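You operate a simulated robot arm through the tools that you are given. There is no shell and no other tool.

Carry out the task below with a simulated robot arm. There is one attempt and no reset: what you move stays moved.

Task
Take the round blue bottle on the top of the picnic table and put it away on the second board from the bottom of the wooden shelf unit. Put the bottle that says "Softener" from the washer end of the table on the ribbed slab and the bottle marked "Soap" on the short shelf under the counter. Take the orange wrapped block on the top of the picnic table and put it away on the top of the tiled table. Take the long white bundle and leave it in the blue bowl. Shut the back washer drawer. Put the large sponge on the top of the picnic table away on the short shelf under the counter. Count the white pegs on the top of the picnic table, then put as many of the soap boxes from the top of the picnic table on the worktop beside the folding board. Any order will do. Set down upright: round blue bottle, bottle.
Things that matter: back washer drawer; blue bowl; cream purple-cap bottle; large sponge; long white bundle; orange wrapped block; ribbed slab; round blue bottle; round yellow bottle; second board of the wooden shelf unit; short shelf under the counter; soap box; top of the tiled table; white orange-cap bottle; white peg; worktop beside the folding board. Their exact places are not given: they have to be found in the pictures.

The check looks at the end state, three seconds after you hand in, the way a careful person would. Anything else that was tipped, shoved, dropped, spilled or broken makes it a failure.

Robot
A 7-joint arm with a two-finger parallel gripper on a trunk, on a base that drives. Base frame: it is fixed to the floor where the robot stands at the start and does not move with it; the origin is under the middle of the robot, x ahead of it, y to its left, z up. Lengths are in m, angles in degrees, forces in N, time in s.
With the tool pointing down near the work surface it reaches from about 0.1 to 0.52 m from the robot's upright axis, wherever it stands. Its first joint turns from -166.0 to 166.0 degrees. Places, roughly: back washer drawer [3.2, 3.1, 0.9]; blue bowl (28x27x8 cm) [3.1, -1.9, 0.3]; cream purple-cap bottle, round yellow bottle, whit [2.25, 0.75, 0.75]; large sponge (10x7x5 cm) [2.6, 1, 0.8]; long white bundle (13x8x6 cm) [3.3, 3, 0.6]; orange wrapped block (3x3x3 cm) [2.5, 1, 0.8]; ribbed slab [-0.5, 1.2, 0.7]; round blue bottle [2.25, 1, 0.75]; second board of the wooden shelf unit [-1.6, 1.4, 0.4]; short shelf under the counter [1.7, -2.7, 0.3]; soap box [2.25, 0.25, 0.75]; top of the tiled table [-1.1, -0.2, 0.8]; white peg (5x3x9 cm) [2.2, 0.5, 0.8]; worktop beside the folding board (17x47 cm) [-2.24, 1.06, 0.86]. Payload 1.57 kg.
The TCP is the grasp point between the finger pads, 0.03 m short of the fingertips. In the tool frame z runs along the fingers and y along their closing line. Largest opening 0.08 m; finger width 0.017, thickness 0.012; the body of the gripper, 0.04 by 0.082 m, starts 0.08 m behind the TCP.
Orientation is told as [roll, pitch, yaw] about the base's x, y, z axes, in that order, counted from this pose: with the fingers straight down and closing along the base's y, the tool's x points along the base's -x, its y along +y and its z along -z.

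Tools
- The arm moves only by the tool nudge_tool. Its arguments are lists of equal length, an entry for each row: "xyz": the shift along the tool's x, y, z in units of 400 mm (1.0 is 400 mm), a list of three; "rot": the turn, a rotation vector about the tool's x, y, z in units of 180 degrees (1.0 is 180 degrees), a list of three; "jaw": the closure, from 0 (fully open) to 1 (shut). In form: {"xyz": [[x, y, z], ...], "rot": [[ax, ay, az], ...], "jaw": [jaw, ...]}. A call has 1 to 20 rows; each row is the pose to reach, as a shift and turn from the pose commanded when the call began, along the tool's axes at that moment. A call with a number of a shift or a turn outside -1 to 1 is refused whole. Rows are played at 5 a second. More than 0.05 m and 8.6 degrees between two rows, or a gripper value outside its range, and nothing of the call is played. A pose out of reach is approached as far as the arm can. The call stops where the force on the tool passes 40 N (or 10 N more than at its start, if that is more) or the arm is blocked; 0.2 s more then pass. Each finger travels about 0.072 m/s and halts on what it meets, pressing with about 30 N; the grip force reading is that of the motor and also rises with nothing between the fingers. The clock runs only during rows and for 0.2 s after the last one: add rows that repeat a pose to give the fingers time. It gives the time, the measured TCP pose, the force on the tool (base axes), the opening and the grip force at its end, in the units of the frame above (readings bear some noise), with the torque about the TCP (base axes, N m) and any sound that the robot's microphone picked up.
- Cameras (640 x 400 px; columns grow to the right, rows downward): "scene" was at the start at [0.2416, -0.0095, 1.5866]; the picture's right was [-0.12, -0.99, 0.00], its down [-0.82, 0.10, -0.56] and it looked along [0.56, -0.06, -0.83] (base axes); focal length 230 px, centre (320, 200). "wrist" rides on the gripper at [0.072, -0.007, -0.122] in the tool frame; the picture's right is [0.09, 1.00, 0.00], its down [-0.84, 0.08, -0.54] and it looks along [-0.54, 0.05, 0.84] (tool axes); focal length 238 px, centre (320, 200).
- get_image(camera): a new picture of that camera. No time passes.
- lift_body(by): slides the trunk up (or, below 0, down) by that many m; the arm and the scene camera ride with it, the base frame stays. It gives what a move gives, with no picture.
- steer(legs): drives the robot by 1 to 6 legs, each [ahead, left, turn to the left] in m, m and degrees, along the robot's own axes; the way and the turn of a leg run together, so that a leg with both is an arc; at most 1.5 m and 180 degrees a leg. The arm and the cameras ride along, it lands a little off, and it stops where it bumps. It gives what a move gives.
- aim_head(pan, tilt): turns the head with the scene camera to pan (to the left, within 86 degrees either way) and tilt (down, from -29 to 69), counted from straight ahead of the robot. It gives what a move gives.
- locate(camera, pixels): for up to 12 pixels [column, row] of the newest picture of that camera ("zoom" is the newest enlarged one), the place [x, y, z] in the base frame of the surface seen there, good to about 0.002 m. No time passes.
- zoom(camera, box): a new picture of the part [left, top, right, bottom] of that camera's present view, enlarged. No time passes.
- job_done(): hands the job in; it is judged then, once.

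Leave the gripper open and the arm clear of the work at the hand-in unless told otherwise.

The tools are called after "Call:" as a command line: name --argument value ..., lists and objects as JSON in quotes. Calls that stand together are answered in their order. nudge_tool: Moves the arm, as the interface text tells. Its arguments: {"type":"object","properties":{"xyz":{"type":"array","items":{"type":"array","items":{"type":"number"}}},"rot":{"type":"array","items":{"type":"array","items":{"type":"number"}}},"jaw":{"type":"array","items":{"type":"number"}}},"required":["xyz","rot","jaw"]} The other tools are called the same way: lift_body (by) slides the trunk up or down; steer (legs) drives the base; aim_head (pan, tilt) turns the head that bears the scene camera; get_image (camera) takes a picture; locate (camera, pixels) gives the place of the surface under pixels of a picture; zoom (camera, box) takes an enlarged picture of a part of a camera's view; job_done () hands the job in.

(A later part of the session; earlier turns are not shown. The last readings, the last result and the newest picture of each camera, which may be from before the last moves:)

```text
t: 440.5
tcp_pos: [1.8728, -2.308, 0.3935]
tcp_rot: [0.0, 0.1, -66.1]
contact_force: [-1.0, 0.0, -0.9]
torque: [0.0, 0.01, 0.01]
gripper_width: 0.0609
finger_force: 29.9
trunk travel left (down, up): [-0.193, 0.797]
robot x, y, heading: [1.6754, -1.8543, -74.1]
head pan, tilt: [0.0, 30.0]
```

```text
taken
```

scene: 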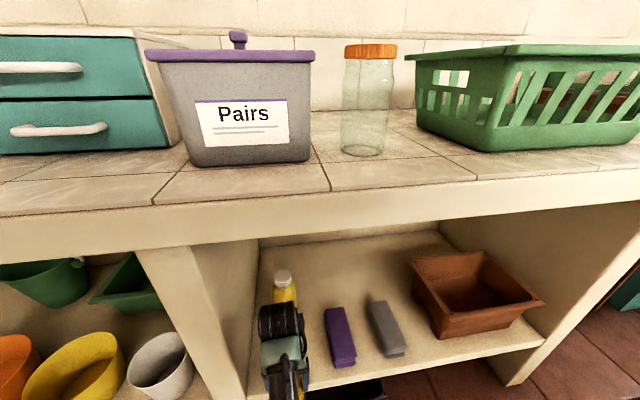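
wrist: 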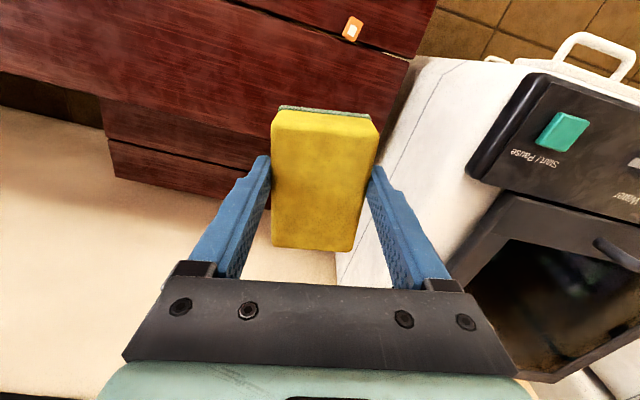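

TCP at f=0.736, n=2.879. Extend the arm forward 0.1 m.

Call:
nudge_tool --xyz '[[-0.08, 0, 0], [-0.16, 0, 0], [-0.22, 0, 0], [-0.256, 0, 0], [-0.256, 0, 0]]' --rot '[[0, 0, 0], [0, 0, 0], [0, 0, 0], [0, 0, 0], [0, 0, 0]]' --jaw '[1, 1, 1, 1, 1]'

Call:
get_image --camera "scene"

Call:
get_image --camera "wrist"

```text
t: 441.7
tcp_pos: [1.9146, -2.402, 0.393]
tcp_rot: [0.0, 0.0, -66.1]
contact_force: [0.2, -1.2, -0.1]
torque: [0.0, 0.02, -0.02]
gripper_width: 0.0606
finger_force: 30.3
trunk travel left (down, up): [-0.193, 0.797]
robot x, y, heading: [1.6697, -1.8534, -74.2]
head pan, tilt: [0.0, 30.0]
```

```text
taken
```

scene: 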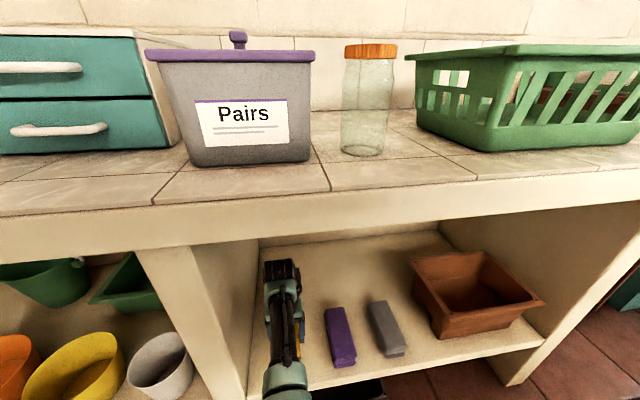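

```text
taken
```

wrist: 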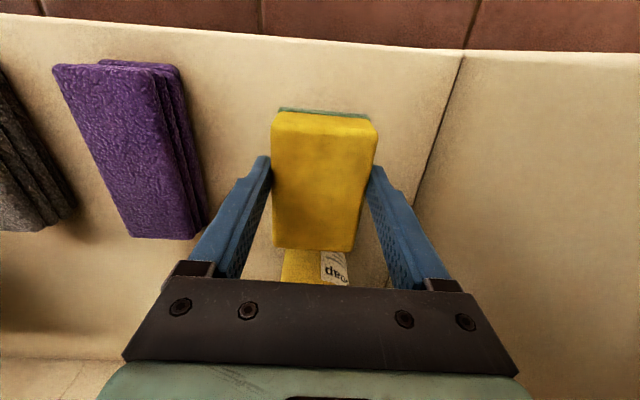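

Sponge is over the free spot, 8+ cm in front of the Soap bottle. Lower 0.043 m to the shelf.

Call:
nudge_tool --xyz '[[0, 0, 0.05], [0, 0, 0.09], [0, 0, 0.105], [0, 0, 0.109], [0, 0, 0.109]]' --rot '[[0, 0, 0], [0, 0, 0], [0, 0, 0], [0, 0, 0], [0, 0, 0]]' --jaw '[1, 1, 1, 1, 1]'

```text
t: 442.9
tcp_pos: [1.9139, -2.4013, 0.3504]
tcp_rot: [-0.1, 0.0, -66.1]
contact_force: [0.3, 0.1, -0.5]
torque: [0.02, 0.01, -0.04]
gripper_width: 0.0604
finger_force: 30.2
trunk travel left (down, up): [-0.193, 0.797]
robot x, y, heading: [1.6714, -1.8532, -74.0]
head pan, tilt: [0.0, 30.0]
```

Call:
nudge_tool --xyz '[[0, 0, 0.004], [0, 0, 0.007], [0, 0, 0.007]]' --rot '[[0, 0, 0], [0, 0, 0], [0, 0, 0]]' --jaw '[1, 1, 1]'

```text
t: 443.7
tcp_pos: [1.9146, -2.4019, 0.3488]
tcp_rot: [0.0, -0.1, -66.1]
contact_force: [-3.3, 7.5, 14.0]
torque: [0.23, 0.08, -0.04]
gripper_width: 0.0608
finger_force: 29.7
trunk travel left (down, up): [-0.193, 0.797]
robot x, y, heading: [1.6728, -1.8583, -74.1]
head pan, tilt: [0.0, 30.0]
```

Contact (14 N). I ease up slightly, open, and rise.

Call:
nudge_tool --xyz '[[0, 0, -0.003], [0, 0, -0.003], [0, 0, -0.003], [0, 0, -0.003], [0, 0, -0.003], [0, 0, -0.05], [0, 0, -0.12], [0, 0, -0.16]]' --rot '[[0, 0, 0], [0, 0, 0], [0, 0, 0], [0, 0, 0], [0, 0, 0], [0, 0, 0], [0, 0, 0], [0, 0, 0]]' --jaw '[1, 0.6, 0.3, 0, 0, 0, 0, 0]'

Call:
get_image --camera "wrist"

```text
t: 445.5
tcp_pos: [1.9139, -2.4013, 0.4116]
tcp_rot: [0.0, 0.1, -66.2]
contact_force: [-0.3, 0.7, -0.4]
torque: [-0.01, -0.03, -0.01]
gripper_width: 0.08
finger_force: 0.1
trunk travel left (down, up): [-0.193, 0.797]
robot x, y, heading: [1.6714, -1.8572, -73.9]
head pan, tilt: [0.0, 30.0]
```

```text
taken
```

wrist: 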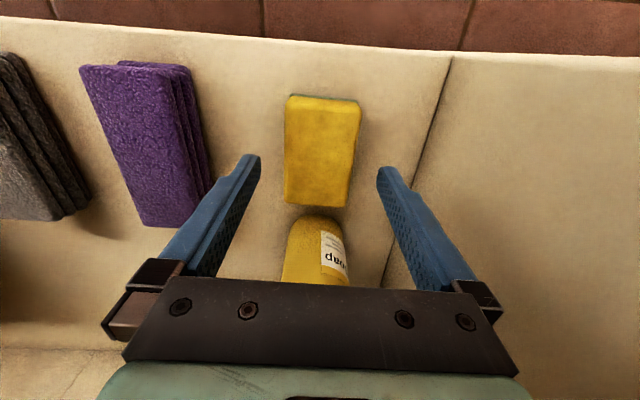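

Sponge lies flat on the short shelf. I back the base out, raise the trunk.

Call:
steer --legs '[[-0.3, -0.045, 0]]'

Call:
get_image --camera "scene"

Call:
lift_body --by 0.4

Call:
lift_body --by 0.39

```text
t: 447.6
tcp_pos: [1.7873, -2.1246, 0.4119]
tcp_rot: [0.0, 0.2, -66.2]
contact_force: [-0.1, 0.5, 0.4]
torque: [0.0, -0.03, -0.01]
gripper_width: 0.0803
finger_force: 0.0
trunk travel left (down, up): [-0.193, 0.797]
robot x, y, heading: [1.548, -1.578, -74.1]
head pan, tilt: [0.0, 30.0]
```

```text
taken
```

scene: 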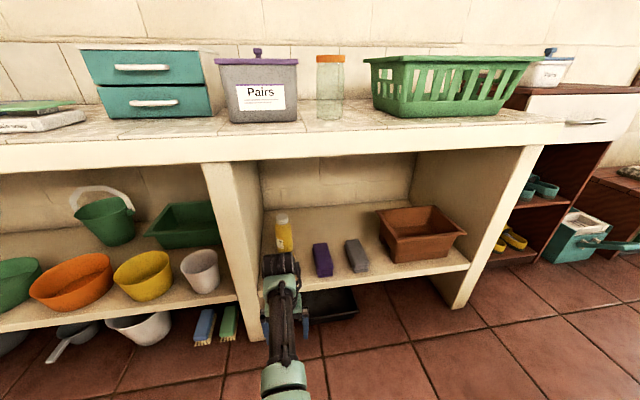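

```text
t: 451.4
tcp_pos: [1.7889, -2.1252, 0.8121]
tcp_rot: [0.0, 0.1, -66.1]
contact_force: [-0.5, 0.2, -0.1]
torque: [-0.01, 0.0, 0.01]
gripper_width: 0.0802
finger_force: 0.2
trunk travel left (down, up): [-0.593, 0.397]
robot x, y, heading: [1.5467, -1.5814, -74.2]
head pan, tilt: [0.0, 30.0]
```

```text
t: 455.1
tcp_pos: [1.7886, -2.1256, 1.2017]
tcp_rot: [0.0, 0.1, -66.1]
contact_force: [0.3, -0.4, 0.5]
torque: [0.02, 0.0, -0.01]
gripper_width: 0.0802
finger_force: 0.2
trunk travel left (down, up): [-0.983, 0.007]
robot x, y, heading: [1.5474, -1.5824, -74.3]
head pan, tilt: [0.0, 30.0]
```

I look left along the counter at the blue bowl for later.

Call:
aim_head --pan 55 --tilt 35

Call:
get_image --camera "scene"

```text
t: 456.4
tcp_pos: [1.7885, -2.1255, 1.2017]
tcp_rot: [0.0, 0.1, -66.0]
contact_force: [0.0, -0.2, 0.1]
torque: [-0.03, -0.03, 0.02]
gripper_width: 0.08
finger_force: 0.0
trunk travel left (down, up): [-0.983, 0.007]
robot x, y, heading: [1.5481, -1.5789, -73.9]
head pan, tilt: [55.0, 35.0]
```

```text
taken
```

scene: 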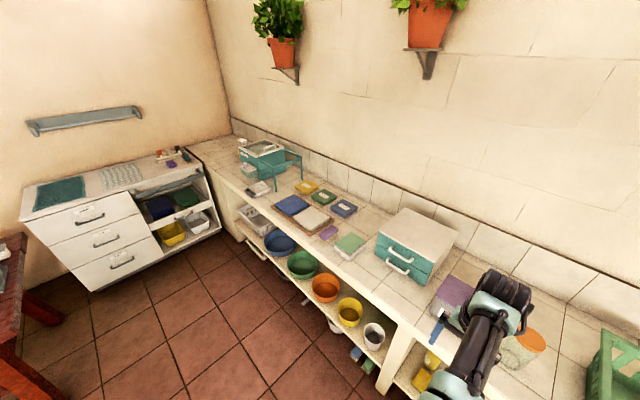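

Call:
zoom --camera "scene" --box '[220, 190, 420, 400]'

Call:
locate --camera "scene" --pixels '[[279, 250], [266, 240], [295, 248], [279, 232], [432, 362], [424, 383], [302, 262], [258, 215], [240, 250]]'

```text
1.90 times, centred on (320, 295) of scene
```

zoom: 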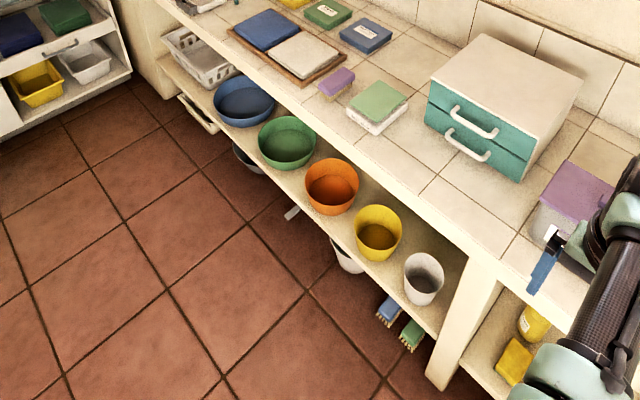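

```text
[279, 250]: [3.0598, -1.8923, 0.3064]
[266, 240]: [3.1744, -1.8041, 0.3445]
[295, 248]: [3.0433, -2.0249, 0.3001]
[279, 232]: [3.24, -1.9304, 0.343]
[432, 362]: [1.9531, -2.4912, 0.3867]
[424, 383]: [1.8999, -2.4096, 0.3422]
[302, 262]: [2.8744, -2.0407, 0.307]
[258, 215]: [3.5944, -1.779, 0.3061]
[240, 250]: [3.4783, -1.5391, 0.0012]
```

Sponge and Soap bottle are well placed. Next the Softener. I drive back to the washer end of the table.

Call:
steer --legs '[[-1.32, 0.012, 0], [-1.158, 0.34, 0], [-0.232, 0.639, 0]]'

Call:
aim_head --pan 15 --tilt 45

Call:
get_image --camera "scene"

```text
t: 472.1
tcp_pos: [1.9919, 0.7604, 1.2014]
tcp_rot: [0.0, 0.1, -66.4]
contact_force: [-1.2, -0.4, -0.2]
torque: [0.02, -0.05, 0.02]
gripper_width: 0.0799
finger_force: 0.0
trunk travel left (down, up): [-0.983, 0.007]
robot x, y, heading: [1.7536, 1.3059, -74.2]
head pan, tilt: [55.0, 35.0]
```

```text
t: 473.2
tcp_pos: [1.9919, 0.7599, 1.2018]
tcp_rot: [0.0, 0.1, -66.4]
contact_force: [0.0, -0.2, 0.0]
torque: [-0.02, 0.02, -0.01]
gripper_width: 0.0797
finger_force: 0.0
trunk travel left (down, up): [-0.983, 0.007]
robot x, y, heading: [1.753, 1.3127, -74.3]
head pan, tilt: [15.0, 45.0]
```

```text
taken
```

scene: 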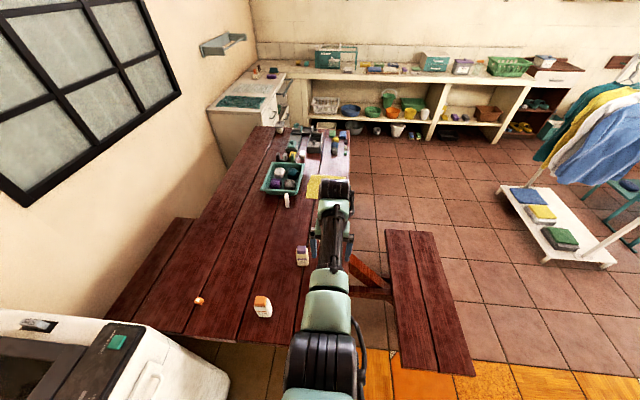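

I zoom in on the Softener and its surroundings.

Call:
zoom --camera "scene" --box '[240, 230, 320, 330]'

Call:
steer --legs '[[0.185, 0.2, 0]]'

Call:
aim_head --pan -5 --tilt 55

Call:
get_image --camera "scene"

```text
4.00 times, centred on (280, 280) of scene
```

zoom: 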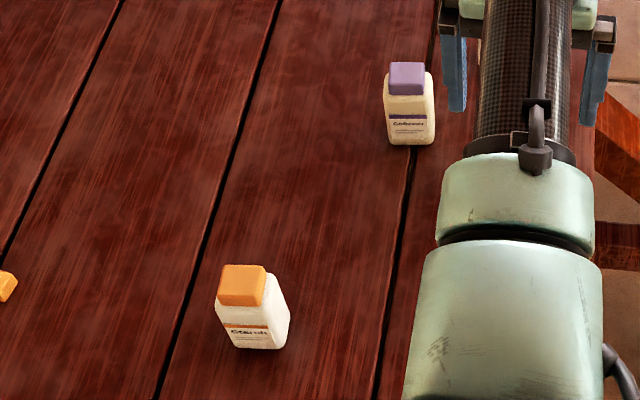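

```text
t: 475.1
tcp_pos: [2.2332, 0.6371, 1.2021]
tcp_rot: [0.0, 0.0, -66.5]
contact_force: [-0.1, -0.3, 0.3]
torque: [-0.02, -0.02, -0.02]
gripper_width: 0.0798
finger_force: 0.1
trunk travel left (down, up): [-0.983, 0.007]
robot x, y, heading: [1.9959, 1.1866, -74.3]
head pan, tilt: [15.0, 45.0]
```

```text
t: 476.0
tcp_pos: [2.2349, 0.6378, 1.202]
tcp_rot: [0.0, 0.0, -66.5]
contact_force: [-0.8, 0.0, -0.8]
torque: [0.03, 0.03, 0.03]
gripper_width: 0.08
finger_force: 0.0
trunk travel left (down, up): [-0.983, 0.007]
robot x, y, heading: [1.9955, 1.1886, -74.3]
head pan, tilt: [-5.0, 55.0]
```

```text
taken
```

scene: 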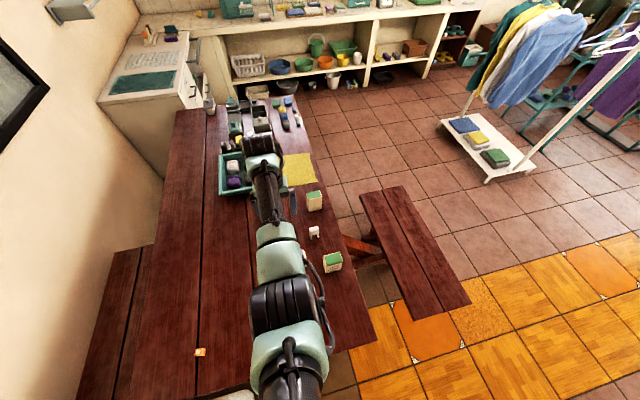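

The arm covers the Softener in the scene view; the wrist camera should see it.

Call:
get_image --camera "wrist"

Call:
zoom --camera "wrist" --box '[260, 40, 380, 160]'

```text
taken
```

wrist: 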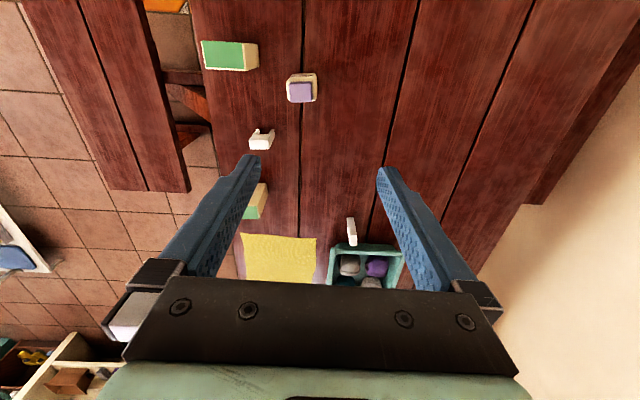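

```text
3.33 times, centred on (320, 100) of wrist
```

zoom: 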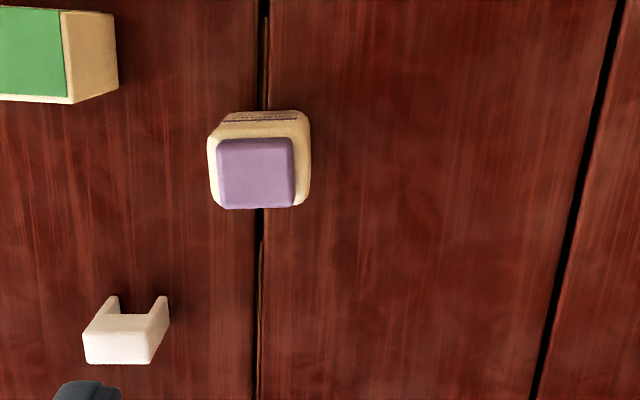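

I locate the cap's corners and body edges in this zoom.

Call:
locate --camera "zoom" --pixels '[[222, 146], [288, 144], [290, 200], [225, 203], [256, 172], [213, 140], [305, 130], [303, 195], [225, 120], [300, 115]]'

```text
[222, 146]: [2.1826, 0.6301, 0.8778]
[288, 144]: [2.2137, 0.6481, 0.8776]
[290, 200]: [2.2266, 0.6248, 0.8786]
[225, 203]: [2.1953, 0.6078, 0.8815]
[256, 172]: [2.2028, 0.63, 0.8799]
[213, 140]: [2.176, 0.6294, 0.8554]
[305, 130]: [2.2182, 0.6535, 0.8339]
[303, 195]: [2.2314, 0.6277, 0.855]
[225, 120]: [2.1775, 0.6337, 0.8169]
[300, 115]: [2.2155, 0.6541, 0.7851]
```

Softener: cap centre (2.2045, 0.628), body ≈50×40 mm with its 50 mm side at 30°. I align the gripper (yaw −60°), raised 7 cm to keep reach.

Call:
nudge_tool --xyz '[[0.003, -0.04, -0.08], [0.007, -0.08, -0.16], [0.007, -0.08, -0.175], [0.007, -0.08, -0.175]]' --rot '[[0, 0, -0.018], [0, 0, -0.036], [0, 0, -0.036], [0, 0, -0.036]]' --jaw '[0, 0, 0, 0]'

Call:
lift_body --by -0.335

Call:
get_image --camera "wrist"

Call:
get_image --camera "scene"

```text
t: 477.0
tcp_pos: [2.2039, 0.6287, 1.2722]
tcp_rot: [0.0, 0.1, -60.0]
contact_force: [0.1, 1.0, 0.0]
torque: [-0.01, -0.03, 0.0]
gripper_width: 0.08
finger_force: 0.1
trunk travel left (down, up): [-0.983, 0.007]
robot x, y, heading: [1.9964, 1.1892, -74.5]
head pan, tilt: [-5.0, 55.0]
```

```text
t: 480.2
tcp_pos: [2.2032, 0.6275, 0.9372]
tcp_rot: [-0.1, 0.1, -60.0]
contact_force: [-0.2, -0.4, 0.8]
torque: [0.02, 0.0, -0.03]
gripper_width: 0.0801
finger_force: 0.1
trunk travel left (down, up): [-0.648, 0.342]
robot x, y, heading: [1.9966, 1.1807, -74.5]
head pan, tilt: [-5.0, 55.0]
```

```text
taken
```

wrist: 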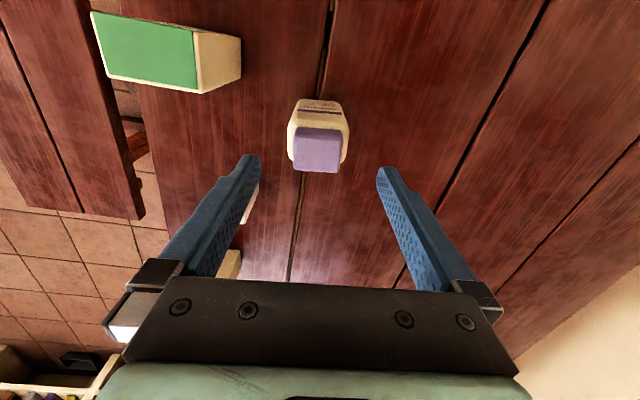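

```text
taken
```

scene: 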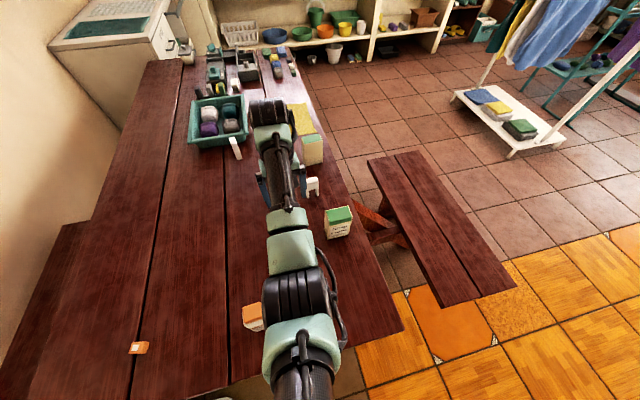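

Softener centred between fingers. I check how high the arm links are above the Starch bottle before lowering further.

Call:
locate --camera "scene" --pixels '[[290, 300], [290, 250], [280, 180], [253, 315], [300, 350], [270, 290], [265, 340], [285, 215]]'

Call:
zoom --camera "wrist" --box '[240, 60, 400, 200]'

```text
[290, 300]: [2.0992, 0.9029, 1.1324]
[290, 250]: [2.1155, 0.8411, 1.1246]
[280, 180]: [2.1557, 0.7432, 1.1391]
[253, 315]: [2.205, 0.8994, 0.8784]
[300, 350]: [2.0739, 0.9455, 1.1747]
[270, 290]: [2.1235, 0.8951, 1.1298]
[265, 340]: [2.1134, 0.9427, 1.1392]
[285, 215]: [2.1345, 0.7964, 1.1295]
```

```text
2.86 times, centred on (320, 130) of wrist
```

zoom: 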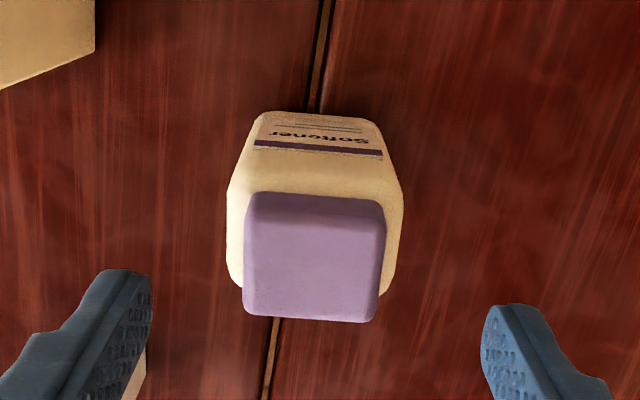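

The elbow would come within ~1 cm of Starch if lowered further. I raise up again and shift the base southwest so the arm line passes farther from it.

Call:
lift_body --by 0.335

Call:
steer --legs '[[0.033, -0.167, 0]]'

```text
t: 483.5
tcp_pos: [2.2036, 0.6287, 1.2728]
tcp_rot: [0.1, 0.1, -60.0]
contact_force: [-0.4, -0.8, 0.3]
torque: [0.02, -0.01, 0.0]
gripper_width: 0.0801
finger_force: 0.0
trunk travel left (down, up): [-0.983, 0.007]
robot x, y, heading: [1.9937, 1.187, -74.4]
head pan, tilt: [-5.0, 55.0]
```

```text
t: 485.0
tcp_pos: [2.0549, 0.5522, 1.2719]
tcp_rot: [-0.1, 0.1, -59.8]
contact_force: [-0.2, 0.6, 0.1]
torque: [-0.02, 0.02, -0.03]
gripper_width: 0.08
finger_force: 0.0
trunk travel left (down, up): [-0.983, 0.007]
robot x, y, heading: [1.8408, 1.1091, -74.4]
head pan, tilt: [-5.0, 55.0]
```

I swing the gripper back over the Softener.

Call:
nudge_tool --xyz '[[-0.005, 0.09, 0], [-0.01, 0.18, 0], [-0.015, 0.27, 0], [-0.02, 0.36, 0], [-0.025, 0.418, 0], [-0.025, 0.418, 0]]' --rot '[[0, 0, 0], [0, 0, 0], [0, 0, 0], [0, 0, 0], [0, 0, 0], [0, 0, 0]]' --jaw '[0, 0, 0, 0, 0, 0]'

Call:
lift_body --by -0.3

Call:
get_image --camera "wrist"

Call:
get_image --camera "scene"

```text
t: 486.4
tcp_pos: [2.2036, 0.6256, 1.2737]
tcp_rot: [0.0, 0.0, -59.9]
contact_force: [0.3, -0.4, -0.4]
torque: [0.03, 0.01, 0.01]
gripper_width: 0.08
finger_force: 0.1
trunk travel left (down, up): [-0.983, 0.007]
robot x, y, heading: [1.8459, 1.1045, -74.3]
head pan, tilt: [-5.0, 55.0]
```

```text
t: 489.4
tcp_pos: [2.2032, 0.626, 0.9723]
tcp_rot: [-0.1, 0.1, -59.9]
contact_force: [0.6, 0.0, -0.5]
torque: [-0.02, -0.02, 0.01]
gripper_width: 0.0801
finger_force: 0.1
trunk travel left (down, up): [-0.683, 0.307]
robot x, y, heading: [1.847, 1.1104, -74.2]
head pan, tilt: [-5.0, 55.0]
```

```text
taken
```

wrist: 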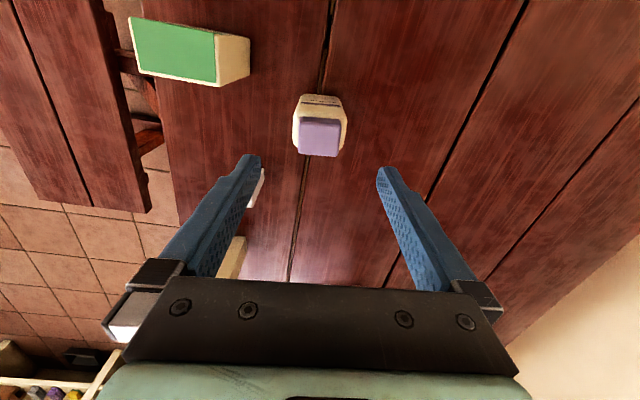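

```text
taken
```

scene: 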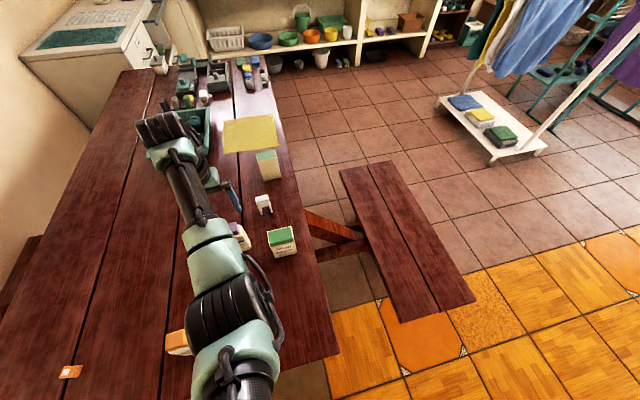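

Call:
locate --camera "scene" --pixels '[[220, 300], [210, 250], [180, 345], [200, 310], [215, 350], [240, 290], [195, 200], [190, 325]]'

```text
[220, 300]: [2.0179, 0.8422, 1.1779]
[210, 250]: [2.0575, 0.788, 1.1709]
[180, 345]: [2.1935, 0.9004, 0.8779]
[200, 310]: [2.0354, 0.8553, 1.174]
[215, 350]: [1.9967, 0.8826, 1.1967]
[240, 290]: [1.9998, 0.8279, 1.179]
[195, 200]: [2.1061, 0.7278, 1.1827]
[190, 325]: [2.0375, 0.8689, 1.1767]
```

Elbow is now 16 cm from Starch. Softener is centred. Lower the trunk 0.147 to TCP z≈0.825.

Call:
lift_body --by -0.147

Call:
get_image --camera "wrist"

```text
t: 491.1
tcp_pos: [2.2025, 0.6275, 0.8257]
tcp_rot: [0.0, 0.1, -59.9]
contact_force: [0.2, -0.7, 0.2]
torque: [-0.03, 0.01, -0.01]
gripper_width: 0.0801
finger_force: 0.1
trunk travel left (down, up): [-0.536, 0.454]
robot x, y, heading: [1.844, 1.1082, -74.3]
head pan, tilt: [-5.0, 55.0]
```

```text
taken
```

wrist: 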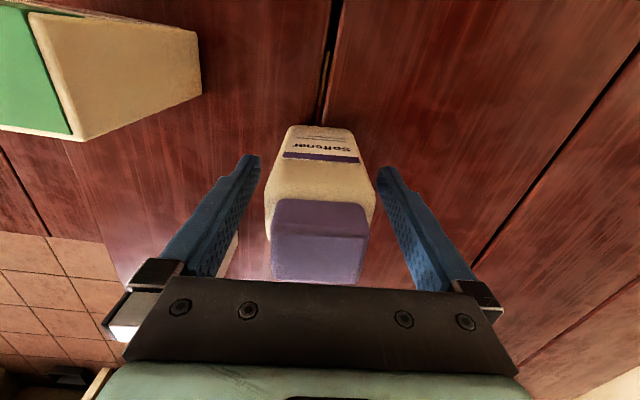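

The fingers straddle the body. Close and lift.

Call:
nudge_tool --xyz '[[0, 0, 0], [0, 0, 0], [0, 0, 0], [0, 0, 0], [0, 0, 0]]' --rot '[[0, 0, 0], [0, 0, 0], [0, 0, 0], [0, 0, 0], [0, 0, 0]]' --jaw '[0.2, 0.5, 1, 1, 1]'

Call:
lift_body --by 0.4

Call:
get_image --camera "wrist"

Call:
get_image --camera "scene"

```text
t: 492.3
tcp_pos: [2.203, 0.6272, 0.8256]
tcp_rot: [0.0, 0.0, -60.0]
contact_force: [-0.3, -0.1, 0.5]
torque: [0.02, 0.05, 0.04]
gripper_width: 0.0545
finger_force: 30.1
trunk travel left (down, up): [-0.536, 0.454]
robot x, y, heading: [1.8445, 1.1062, -74.5]
head pan, tilt: [-5.0, 55.0]
```

```text
t: 496.2
tcp_pos: [2.2029, 0.628, 1.2267]
tcp_rot: [0.0, 0.1, -59.8]
contact_force: [0.0, -0.3, -1.3]
torque: [0.01, 0.01, -0.04]
gripper_width: 0.0548
finger_force: 30.0
trunk travel left (down, up): [-0.936, 0.054]
robot x, y, heading: [1.8424, 1.1094, -74.5]
head pan, tilt: [-5.0, 55.0]
```

```text
taken
```

wrist: 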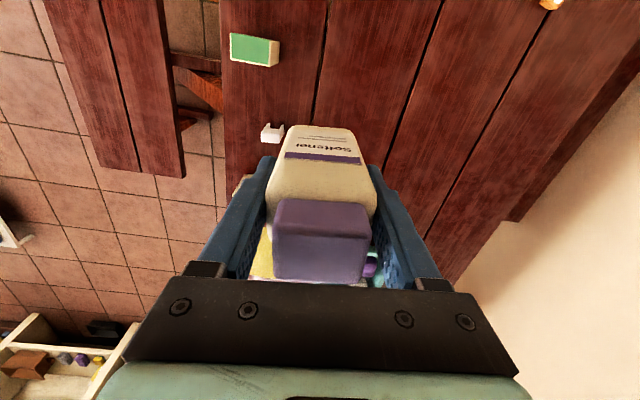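

```text
taken
```

scene: 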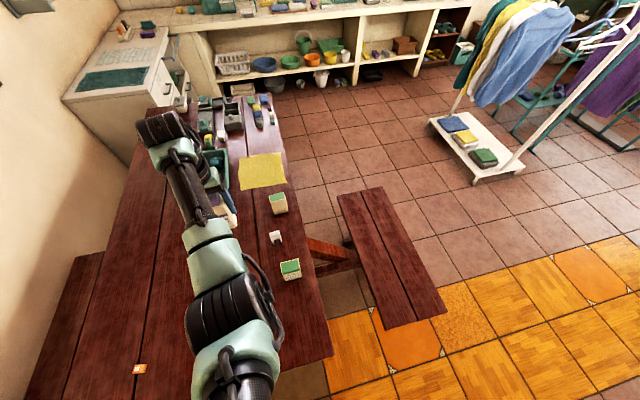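

Softener held (0.0545). I raise fully, retract 0.1 m, and drive to the tub's front near the ribbed slab.

Call:
lift_body --by 0.05

Call:
nudge_tool --xyz '[[0.1, 0, 0], [0.2, 0, 0], [0.25, 0, 0]]' --rot '[[0, 0, 0], [0, 0, 0], [0, 0, 0]]' --jaw '[1, 1, 1]'

Call:
steer --legs '[[-0.038, -1.05, 0], [-0.038, -1.02, 0], [0, 0, -174.9]]'

Call:
aim_head --pan 0 --tilt 50

Call:
get_image --camera "scene"

```text
t: 497.1
tcp_pos: [2.2037, 0.6266, 1.2742]
tcp_rot: [0.0, 0.1, -59.9]
contact_force: [0.5, 0.1, -2.1]
torque: [0.01, 0.01, -0.01]
gripper_width: 0.0545
finger_force: 29.9
trunk travel left (down, up): [-0.986, 0.004]
robot x, y, heading: [1.8448, 1.1092, -74.2]
head pan, tilt: [-5.0, 55.0]
```

```text
t: 497.9
tcp_pos: [2.1541, 0.7158, 1.2762]
tcp_rot: [0.0, 0.1, -60.0]
contact_force: [0.3, 0.7, -2.1]
torque: [0.0, 0.01, -0.02]
gripper_width: 0.0548
finger_force: 30.2
trunk travel left (down, up): [-0.986, 0.004]
robot x, y, heading: [1.8453, 1.1065, -74.0]
head pan, tilt: [-5.0, 55.0]
```

```text
t: 515.4
tcp_pos: [-0.5204, 0.9797, 1.2765]
tcp_rot: [0.0, 0.1, 125.4]
contact_force: [0.7, 0.2, -1.5]
torque: [-0.03, 0.0, 0.0]
gripper_width: 0.0547
finger_force: 30.2
trunk travel left (down, up): [-0.986, 0.004]
robot x, y, heading: [-0.1777, 0.6114, 111.0]
head pan, tilt: [-5.0, 55.0]
```

```text
t: 516.0
tcp_pos: [-0.5205, 0.9763, 1.2755]
tcp_rot: [0.1, 0.0, 125.4]
contact_force: [0.3, -0.7, -1.5]
torque: [0.01, -0.01, -0.04]
gripper_width: 0.0547
finger_force: 29.7
trunk travel left (down, up): [-0.986, 0.004]
robot x, y, heading: [-0.178, 0.6138, 111.2]
head pan, tilt: [0.0, 50.0]
```

```text
taken
```

scene: 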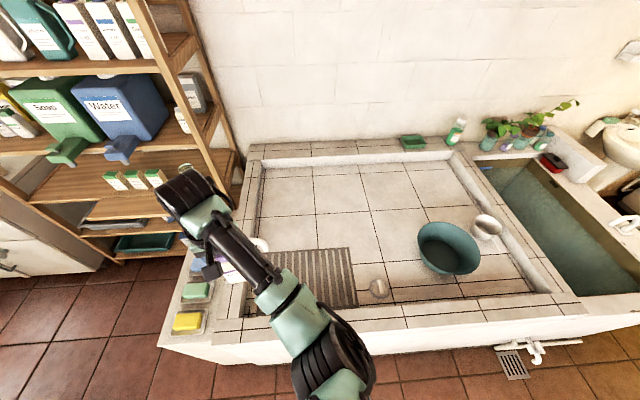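

The ribbed slab is at about (318,275) px. I zoom and locate it.

Call:
zoom --camera "scene" --box '[210, 210, 410, 330]'

Call:
locate --camera "scene" --pixels '[[350, 250], [356, 304], [280, 254], [330, 270], [340, 290], [315, 260], [345, 265], [377, 290], [325, 285], [400, 330]]'

```text
3.20 times, centred on (310, 270) of scene
```

zoom: 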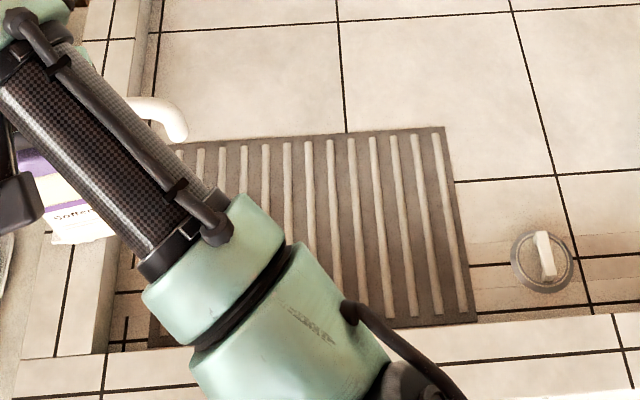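

```text
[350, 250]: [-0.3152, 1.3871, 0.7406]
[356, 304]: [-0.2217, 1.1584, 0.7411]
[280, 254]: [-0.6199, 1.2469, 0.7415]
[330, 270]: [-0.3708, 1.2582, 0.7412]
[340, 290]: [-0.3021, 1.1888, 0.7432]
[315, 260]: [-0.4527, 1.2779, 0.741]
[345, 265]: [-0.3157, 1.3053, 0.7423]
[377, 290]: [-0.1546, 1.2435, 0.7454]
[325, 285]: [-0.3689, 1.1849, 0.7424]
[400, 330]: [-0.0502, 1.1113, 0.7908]
```

The slab's right part is free. Target: (−0.34, 1.20), 9 cm from its right and front edges. I swing the arm there at height.

Call:
nudge_tool --xyz '[[-0.028, -0.1, 0], [-0.056, -0.2, 0], [-0.084, -0.3, 0], [-0.112, -0.4, 0], [-0.14, -0.5, 0], [-0.168, -0.6, 0], [-0.194, -0.692, 0], [-0.194, -0.692, 0]]' --rot '[[0, 0, 0], [0, 0, 0], [0, 0, 0], [0, 0, 0], [0, 0, 0], [0, 0, 0], [0, 0, 0], [0, 0, 0]]' --jaw '[1, 1, 1, 1, 1, 1, 1, 1]'

Call:
get_image --camera "scene"

Call:
get_image --camera "wrist"

```text
t: 517.8
tcp_pos: [-0.3399, 1.2038, 1.2774]
tcp_rot: [0.0, 0.0, 125.4]
contact_force: [-0.1, -0.4, -1.2]
torque: [0.01, 0.03, 0.01]
gripper_width: 0.0548
finger_force: 29.7
trunk travel left (down, up): [-0.986, 0.004]
robot x, y, heading: [-0.1751, 0.6151, 110.9]
head pan, tilt: [0.0, 50.0]
```

```text
taken
```

scene: 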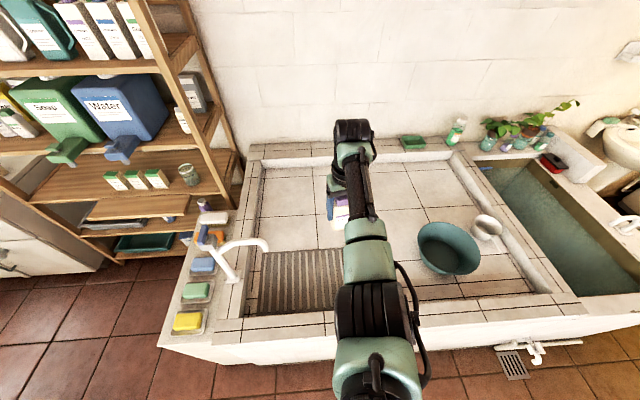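

```text
taken
```

wrist: 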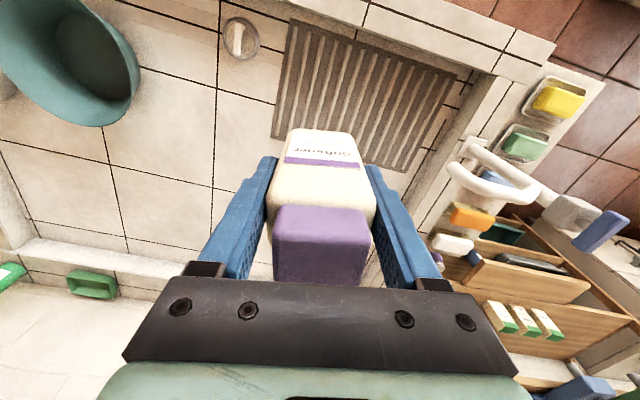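

I lower 0.4 m, then check.

Call:
lift_body --by -0.4

Call:
get_image --camera "wrist"

Call:
get_image --camera "scene"

```text
t: 521.6
tcp_pos: [-0.3411, 1.2024, 0.8768]
tcp_rot: [0.0, 0.1, 125.4]
contact_force: [0.4, -0.2, -1.4]
torque: [-0.02, 0.01, -0.03]
gripper_width: 0.0544
finger_force: 29.3
trunk travel left (down, up): [-0.586, 0.404]
robot x, y, heading: [-0.1768, 0.6106, 111.2]
head pan, tilt: [0.0, 50.0]
```

```text
taken
```

wrist: 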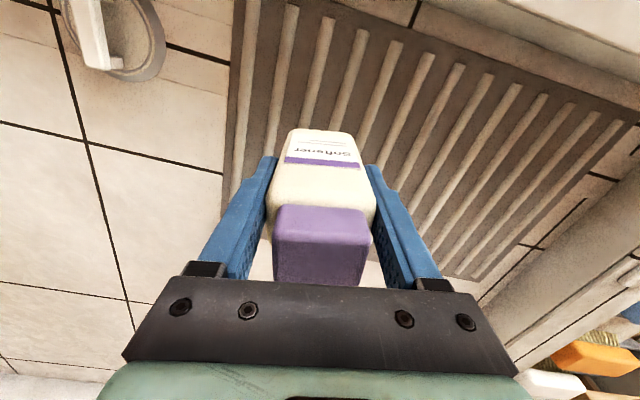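

```text
taken
```

scene: 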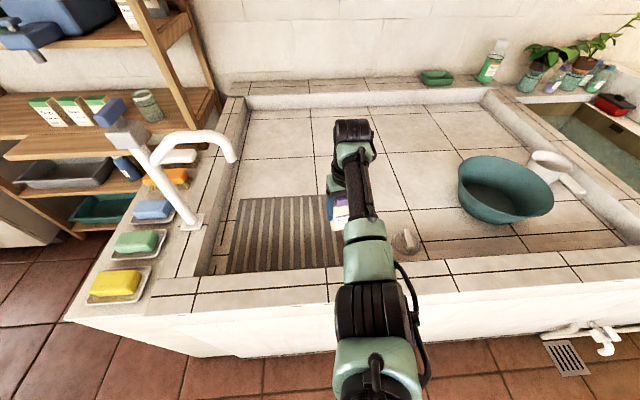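

I verify slab edges from this wrist view.

Call:
locate --camera "wrist" --pixels '[[240, 20], [226, 200], [300, 60], [255, 130], [440, 270], [630, 120], [380, 120]]'

```text
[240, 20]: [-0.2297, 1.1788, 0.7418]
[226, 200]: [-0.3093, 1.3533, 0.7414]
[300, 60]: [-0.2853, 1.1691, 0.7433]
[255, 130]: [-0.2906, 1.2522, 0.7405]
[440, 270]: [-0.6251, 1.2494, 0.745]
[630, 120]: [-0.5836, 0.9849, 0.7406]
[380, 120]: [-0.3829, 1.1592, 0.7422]
```

The position is well inside the slab. Lower 0.045 by trunk then nudge to contact (expect TCP ≈0.819).

Call:
lift_body --by -0.045

Call:
nudge_tool --xyz '[[0, 0, 0.015], [0, 0, 0.026], [0, 0, 0.03], [0, 0, 0.03]]' --rot '[[0, 0, 0], [0, 0, 0], [0, 0, 0], [0, 0, 0]]' --jaw '[1, 1, 1, 1]'

```text
t: 522.5
tcp_pos: [-0.3407, 1.204, 0.8315]
tcp_rot: [0.0, 0.1, 125.5]
contact_force: [0.4, 0.2, -2.6]
torque: [0.02, -0.03, 0.01]
gripper_width: 0.0548
finger_force: 30.0
trunk travel left (down, up): [-0.541, 0.449]
robot x, y, heading: [-0.1765, 0.6156, 111.1]
head pan, tilt: [0.0, 50.0]
```

```text
t: 523.5
tcp_pos: [-0.3395, 1.2036, 0.8204]
tcp_rot: [0.0, -0.1, 125.5]
contact_force: [2.1, -0.1, 7.7]
torque: [-0.36, -0.12, 0.01]
gripper_width: 0.0545
finger_force: 30.4
trunk travel left (down, up): [-0.541, 0.449]
robot x, y, heading: [-0.1761, 0.6149, 111.1]
head pan, tilt: [0.0, 50.0]
```

Contact made. I ease 1 mm, open, and rise with the trunk.

Call:
nudge_tool --xyz '[[0, 0, -0.002], [0, 0, -0.002], [0, 0, -0.002], [0, 0, -0.002], [0, 0, -0.002]]' --rot '[[0, 0, 0], [0, 0, 0], [0, 0, 0], [0, 0, 0], [0, 0, 0]]' --jaw '[1, 0.5, 0.2, 0, 0]'

Call:
lift_body --by 0.4

Call:
get_image --camera "wrist"

```text
t: 524.7
tcp_pos: [-0.3396, 1.2025, 0.8191]
tcp_rot: [0.0, 0.1, 125.4]
contact_force: [-0.6, -0.1, -0.4]
torque: [-0.01, -0.01, 0.03]
gripper_width: 0.0797
finger_force: 0.1
trunk travel left (down, up): [-0.541, 0.449]
robot x, y, heading: [-0.1787, 0.6125, 110.8]
head pan, tilt: [0.0, 50.0]
```

```text
t: 528.6
tcp_pos: [-0.34, 1.2031, 1.2194]
tcp_rot: [0.0, 0.1, 125.4]
contact_force: [-0.9, 0.1, 0.2]
torque: [0.01, -0.04, 0.01]
gripper_width: 0.0799
finger_force: 0.0
trunk travel left (down, up): [-0.941, 0.049]
robot x, y, heading: [-0.1767, 0.6163, 111.1]
head pan, tilt: [0.0, 50.0]
```

```text
taken
```

wrist: 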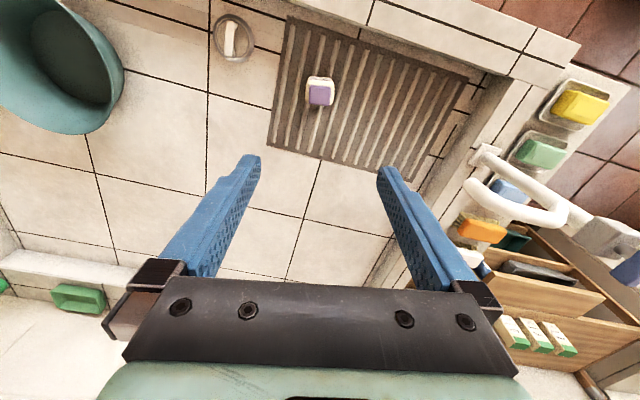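

Softener stands on the ribbed slab. Next the orange block: retract, turn and drive back to the table's washer end.

Call:
nudge_tool --xyz '[[0.1, 0, 0], [0.2, 0, 0], [0.25, 0, 0]]' --rot '[[0, 0, 0], [0, 0, 0], [0, 0, 0]]' --jaw '[0, 0, 0]'

Call:
lift_body --by 0.045

Call:
steer --legs '[[0, 0, -161], [0.357, 0.94, 0], [0.357, 0.94, 0]]'

Call:
aim_head --pan 20 --tilt 50

Call:
get_image --camera "scene"

```text
t: 529.4
tcp_pos: [-0.2814, 1.1213, 1.2206]
tcp_rot: [0.1, 0.1, 125.4]
contact_force: [0.9, -0.7, 0.6]
torque: [-0.03, -0.01, -0.01]
gripper_width: 0.0802
finger_force: 0.2
trunk travel left (down, up): [-0.941, 0.049]
robot x, y, heading: [-0.1754, 0.6128, 110.9]
head pan, tilt: [0.0, 50.0]
```

```text
t: 530.2
tcp_pos: [-0.2825, 1.1222, 1.2632]
tcp_rot: [0.0, 0.1, 125.4]
contact_force: [0.6, -1.3, -0.5]
torque: [0.02, 0.0, 0.0]
gripper_width: 0.0802
finger_force: 0.1
trunk travel left (down, up): [-0.986, 0.004]
robot x, y, heading: [-0.1794, 0.6182, 111.1]
head pan, tilt: [0.0, 50.0]
```

```text
t: 546.8
tcp_pos: [1.9875, 0.8878, 1.2648]
tcp_rot: [0.0, 0.1, -34.3]
contact_force: [0.3, 0.7, 0.0]
torque: [0.01, -0.02, -0.02]
gripper_width: 0.08
finger_force: 0.1
trunk travel left (down, up): [-0.986, 0.004]
robot x, y, heading: [1.7113, 1.3293, -49.1]
head pan, tilt: [0.0, 50.0]
```

```text
t: 547.7
tcp_pos: [1.9882, 0.8885, 1.2655]
tcp_rot: [0.0, 0.1, -34.4]
contact_force: [0.0, -0.5, -0.7]
torque: [0.01, 0.01, -0.04]
gripper_width: 0.0803
finger_force: 0.2
trunk travel left (down, up): [-0.986, 0.004]
robot x, y, heading: [1.712, 1.327, -48.9]
head pan, tilt: [20.0, 50.0]
```

```text
taken
```

scene: 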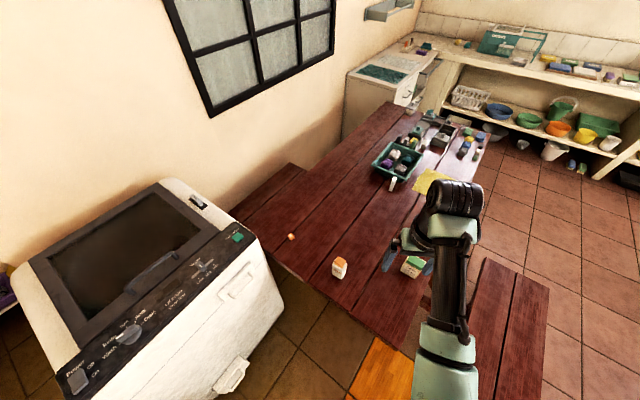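

Call:
zoom --camera "scene" --box '[275, 225, 307, 250]'

Call:
locate --camera "zoom" --pixels '[[320, 200], [290, 190], [320, 175], [355, 200], [325, 225], [320, 260], [360, 250], [280, 230]]'

```text
16.00 times, centred on (291, 238) of scene
```

zoom: 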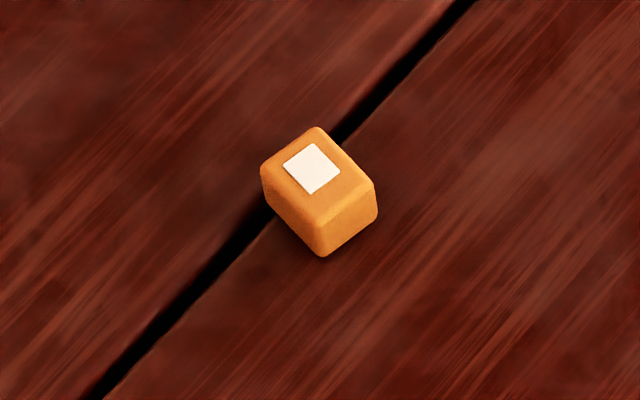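

```text
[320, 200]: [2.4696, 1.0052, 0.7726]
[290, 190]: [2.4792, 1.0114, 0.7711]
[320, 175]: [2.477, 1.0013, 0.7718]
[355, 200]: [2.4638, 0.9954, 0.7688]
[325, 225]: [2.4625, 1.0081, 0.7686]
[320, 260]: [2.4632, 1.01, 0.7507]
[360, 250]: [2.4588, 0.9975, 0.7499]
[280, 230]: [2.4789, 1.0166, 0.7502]
```

Call:
locate --camera "zoom" --pixels '[[316, 133], [368, 184], [322, 218], [268, 170], [318, 177], [300, 200], [345, 160]]'

```text
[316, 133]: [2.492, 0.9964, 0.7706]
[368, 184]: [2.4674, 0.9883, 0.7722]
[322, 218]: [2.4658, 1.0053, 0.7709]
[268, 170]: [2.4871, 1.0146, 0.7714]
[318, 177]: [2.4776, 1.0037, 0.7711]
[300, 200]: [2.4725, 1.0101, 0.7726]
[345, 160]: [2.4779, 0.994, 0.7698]
```

Orange block: centre (2.478, 1.001), ≈26×20 mm, top z 0.772. I drive in to (2.02, 1.215) and move the gripper above it.

Call:
steer --legs '[[0.287, 0.158, 0]]'

Call:
nudge_tool --xyz '[[-0.008, 0.1, 0], [-0.016, 0.2, 0], [-0.024, 0.3, 0], [-0.032, 0.4, 0], [-0.04, 0.5, 0], [-0.05, 0.6, 0], [-0.058, 0.7, 0], [-0.058, 0.72, 0]]' --rot '[[0, 0, 0.025], [0, 0, 0.05], [0, 0, 0.075], [0, 0, 0.1], [0, 0, 0.125], [0, 0, 0.15], [0, 0, 0.175], [0, 0, 0.198]]' --jaw '[0, 0, 0, 0, 0, 0, 0, 0]'

Call:
get_image --camera "wrist"

Call:
get_image --camera "scene"

```text
t: 549.8
tcp_pos: [2.2927, 0.778, 1.2656]
tcp_rot: [0.0, 0.1, -34.3]
contact_force: [0.8, -0.1, 0.3]
torque: [0.03, 0.01, -0.01]
gripper_width: 0.0799
finger_force: 0.0
trunk travel left (down, up): [-0.986, 0.004]
robot x, y, heading: [2.0151, 1.2166, -48.9]
head pan, tilt: [20.0, 50.0]
```

```text
t: 551.6
tcp_pos: [2.4758, 1.0033, 1.2658]
tcp_rot: [0.1, 0.0, -70.0]
contact_force: [0.2, -0.2, 0.1]
torque: [-0.02, 0.02, 0.0]
gripper_width: 0.0801
finger_force: 0.0
trunk travel left (down, up): [-0.986, 0.004]
robot x, y, heading: [2.0168, 1.2162, -48.9]
head pan, tilt: [20.0, 50.0]
```

```text
taken
```

wrist: 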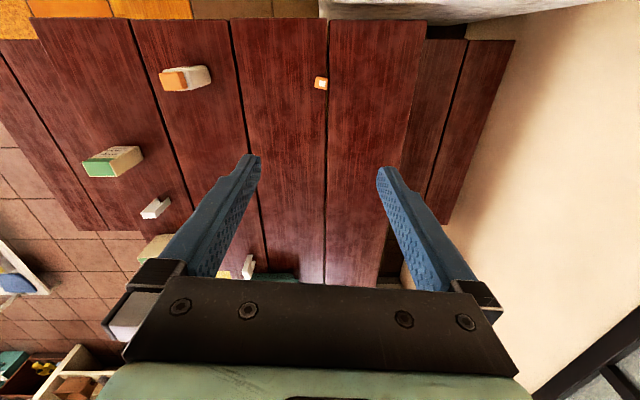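

```text
taken
```

scene: 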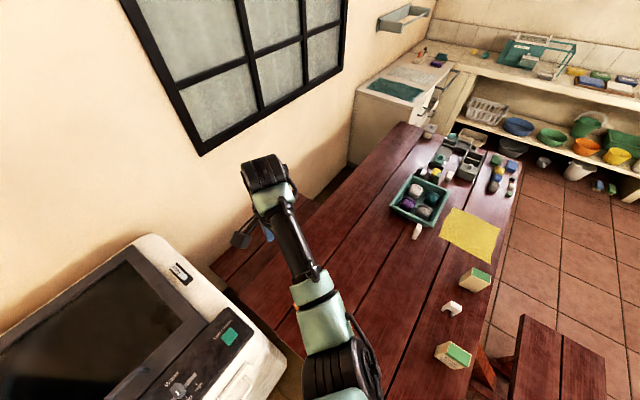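

I check the elbow's position relative to Starch (2.20, 0.895) before lowering.

Call:
locate --camera "scene" --pixels '[[345, 365], [325, 320], [355, 340], [310, 300], [300, 250], [365, 380], [330, 385]]'

```text
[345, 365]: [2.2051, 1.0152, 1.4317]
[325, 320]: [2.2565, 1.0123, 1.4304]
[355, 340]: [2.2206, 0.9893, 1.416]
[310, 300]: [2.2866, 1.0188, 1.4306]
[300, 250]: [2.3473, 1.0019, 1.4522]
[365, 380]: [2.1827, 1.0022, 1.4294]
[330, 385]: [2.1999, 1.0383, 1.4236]
```

Elbow would pass within ~1.5 cm of Starch if I lowered only by trunk. I'll combine: trunk down 0.25, then arm down, checking the elbow.

Call:
lift_body --by -0.25

Call:
nudge_tool --xyz '[[0, 0, 0.1], [0, 0, 0.2], [0, 0, 0.3], [0, 0, 0.4]]' --rot '[[0, 0, 0], [0, 0, 0], [0, 0, 0], [0, 0, 0]]' --jaw '[0, 0, 0, 0]'

Call:
get_image --camera "scene"

Call:
get_image --camera "wrist"

```text
t: 554.2
tcp_pos: [2.4753, 1.0028, 1.0165]
tcp_rot: [0.0, 0.2, -70.0]
contact_force: [-0.3, 0.1, 0.7]
torque: [-0.03, -0.01, 0.02]
gripper_width: 0.08
finger_force: 0.0
trunk travel left (down, up): [-0.736, 0.254]
robot x, y, heading: [2.0217, 1.2156, -48.9]
head pan, tilt: [20.0, 50.0]
```

```text
t: 555.2
tcp_pos: [2.475, 1.0035, 0.8544]
tcp_rot: [0.1, 0.0, -69.9]
contact_force: [-0.3, -0.4, 0.0]
torque: [-0.01, 0.02, 0.01]
gripper_width: 0.08
finger_force: 0.0
trunk travel left (down, up): [-0.736, 0.254]
robot x, y, heading: [2.0194, 1.2148, -48.6]
head pan, tilt: [20.0, 50.0]
```

```text
taken
```

scene: 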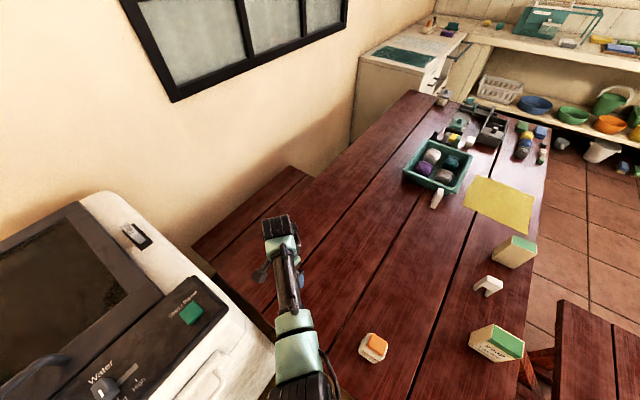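

```text
taken
```

wrist: 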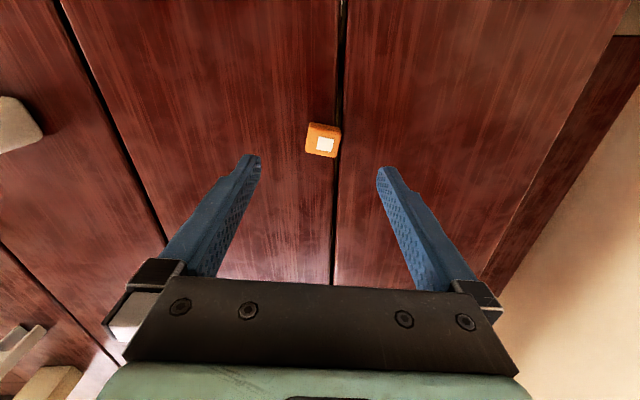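

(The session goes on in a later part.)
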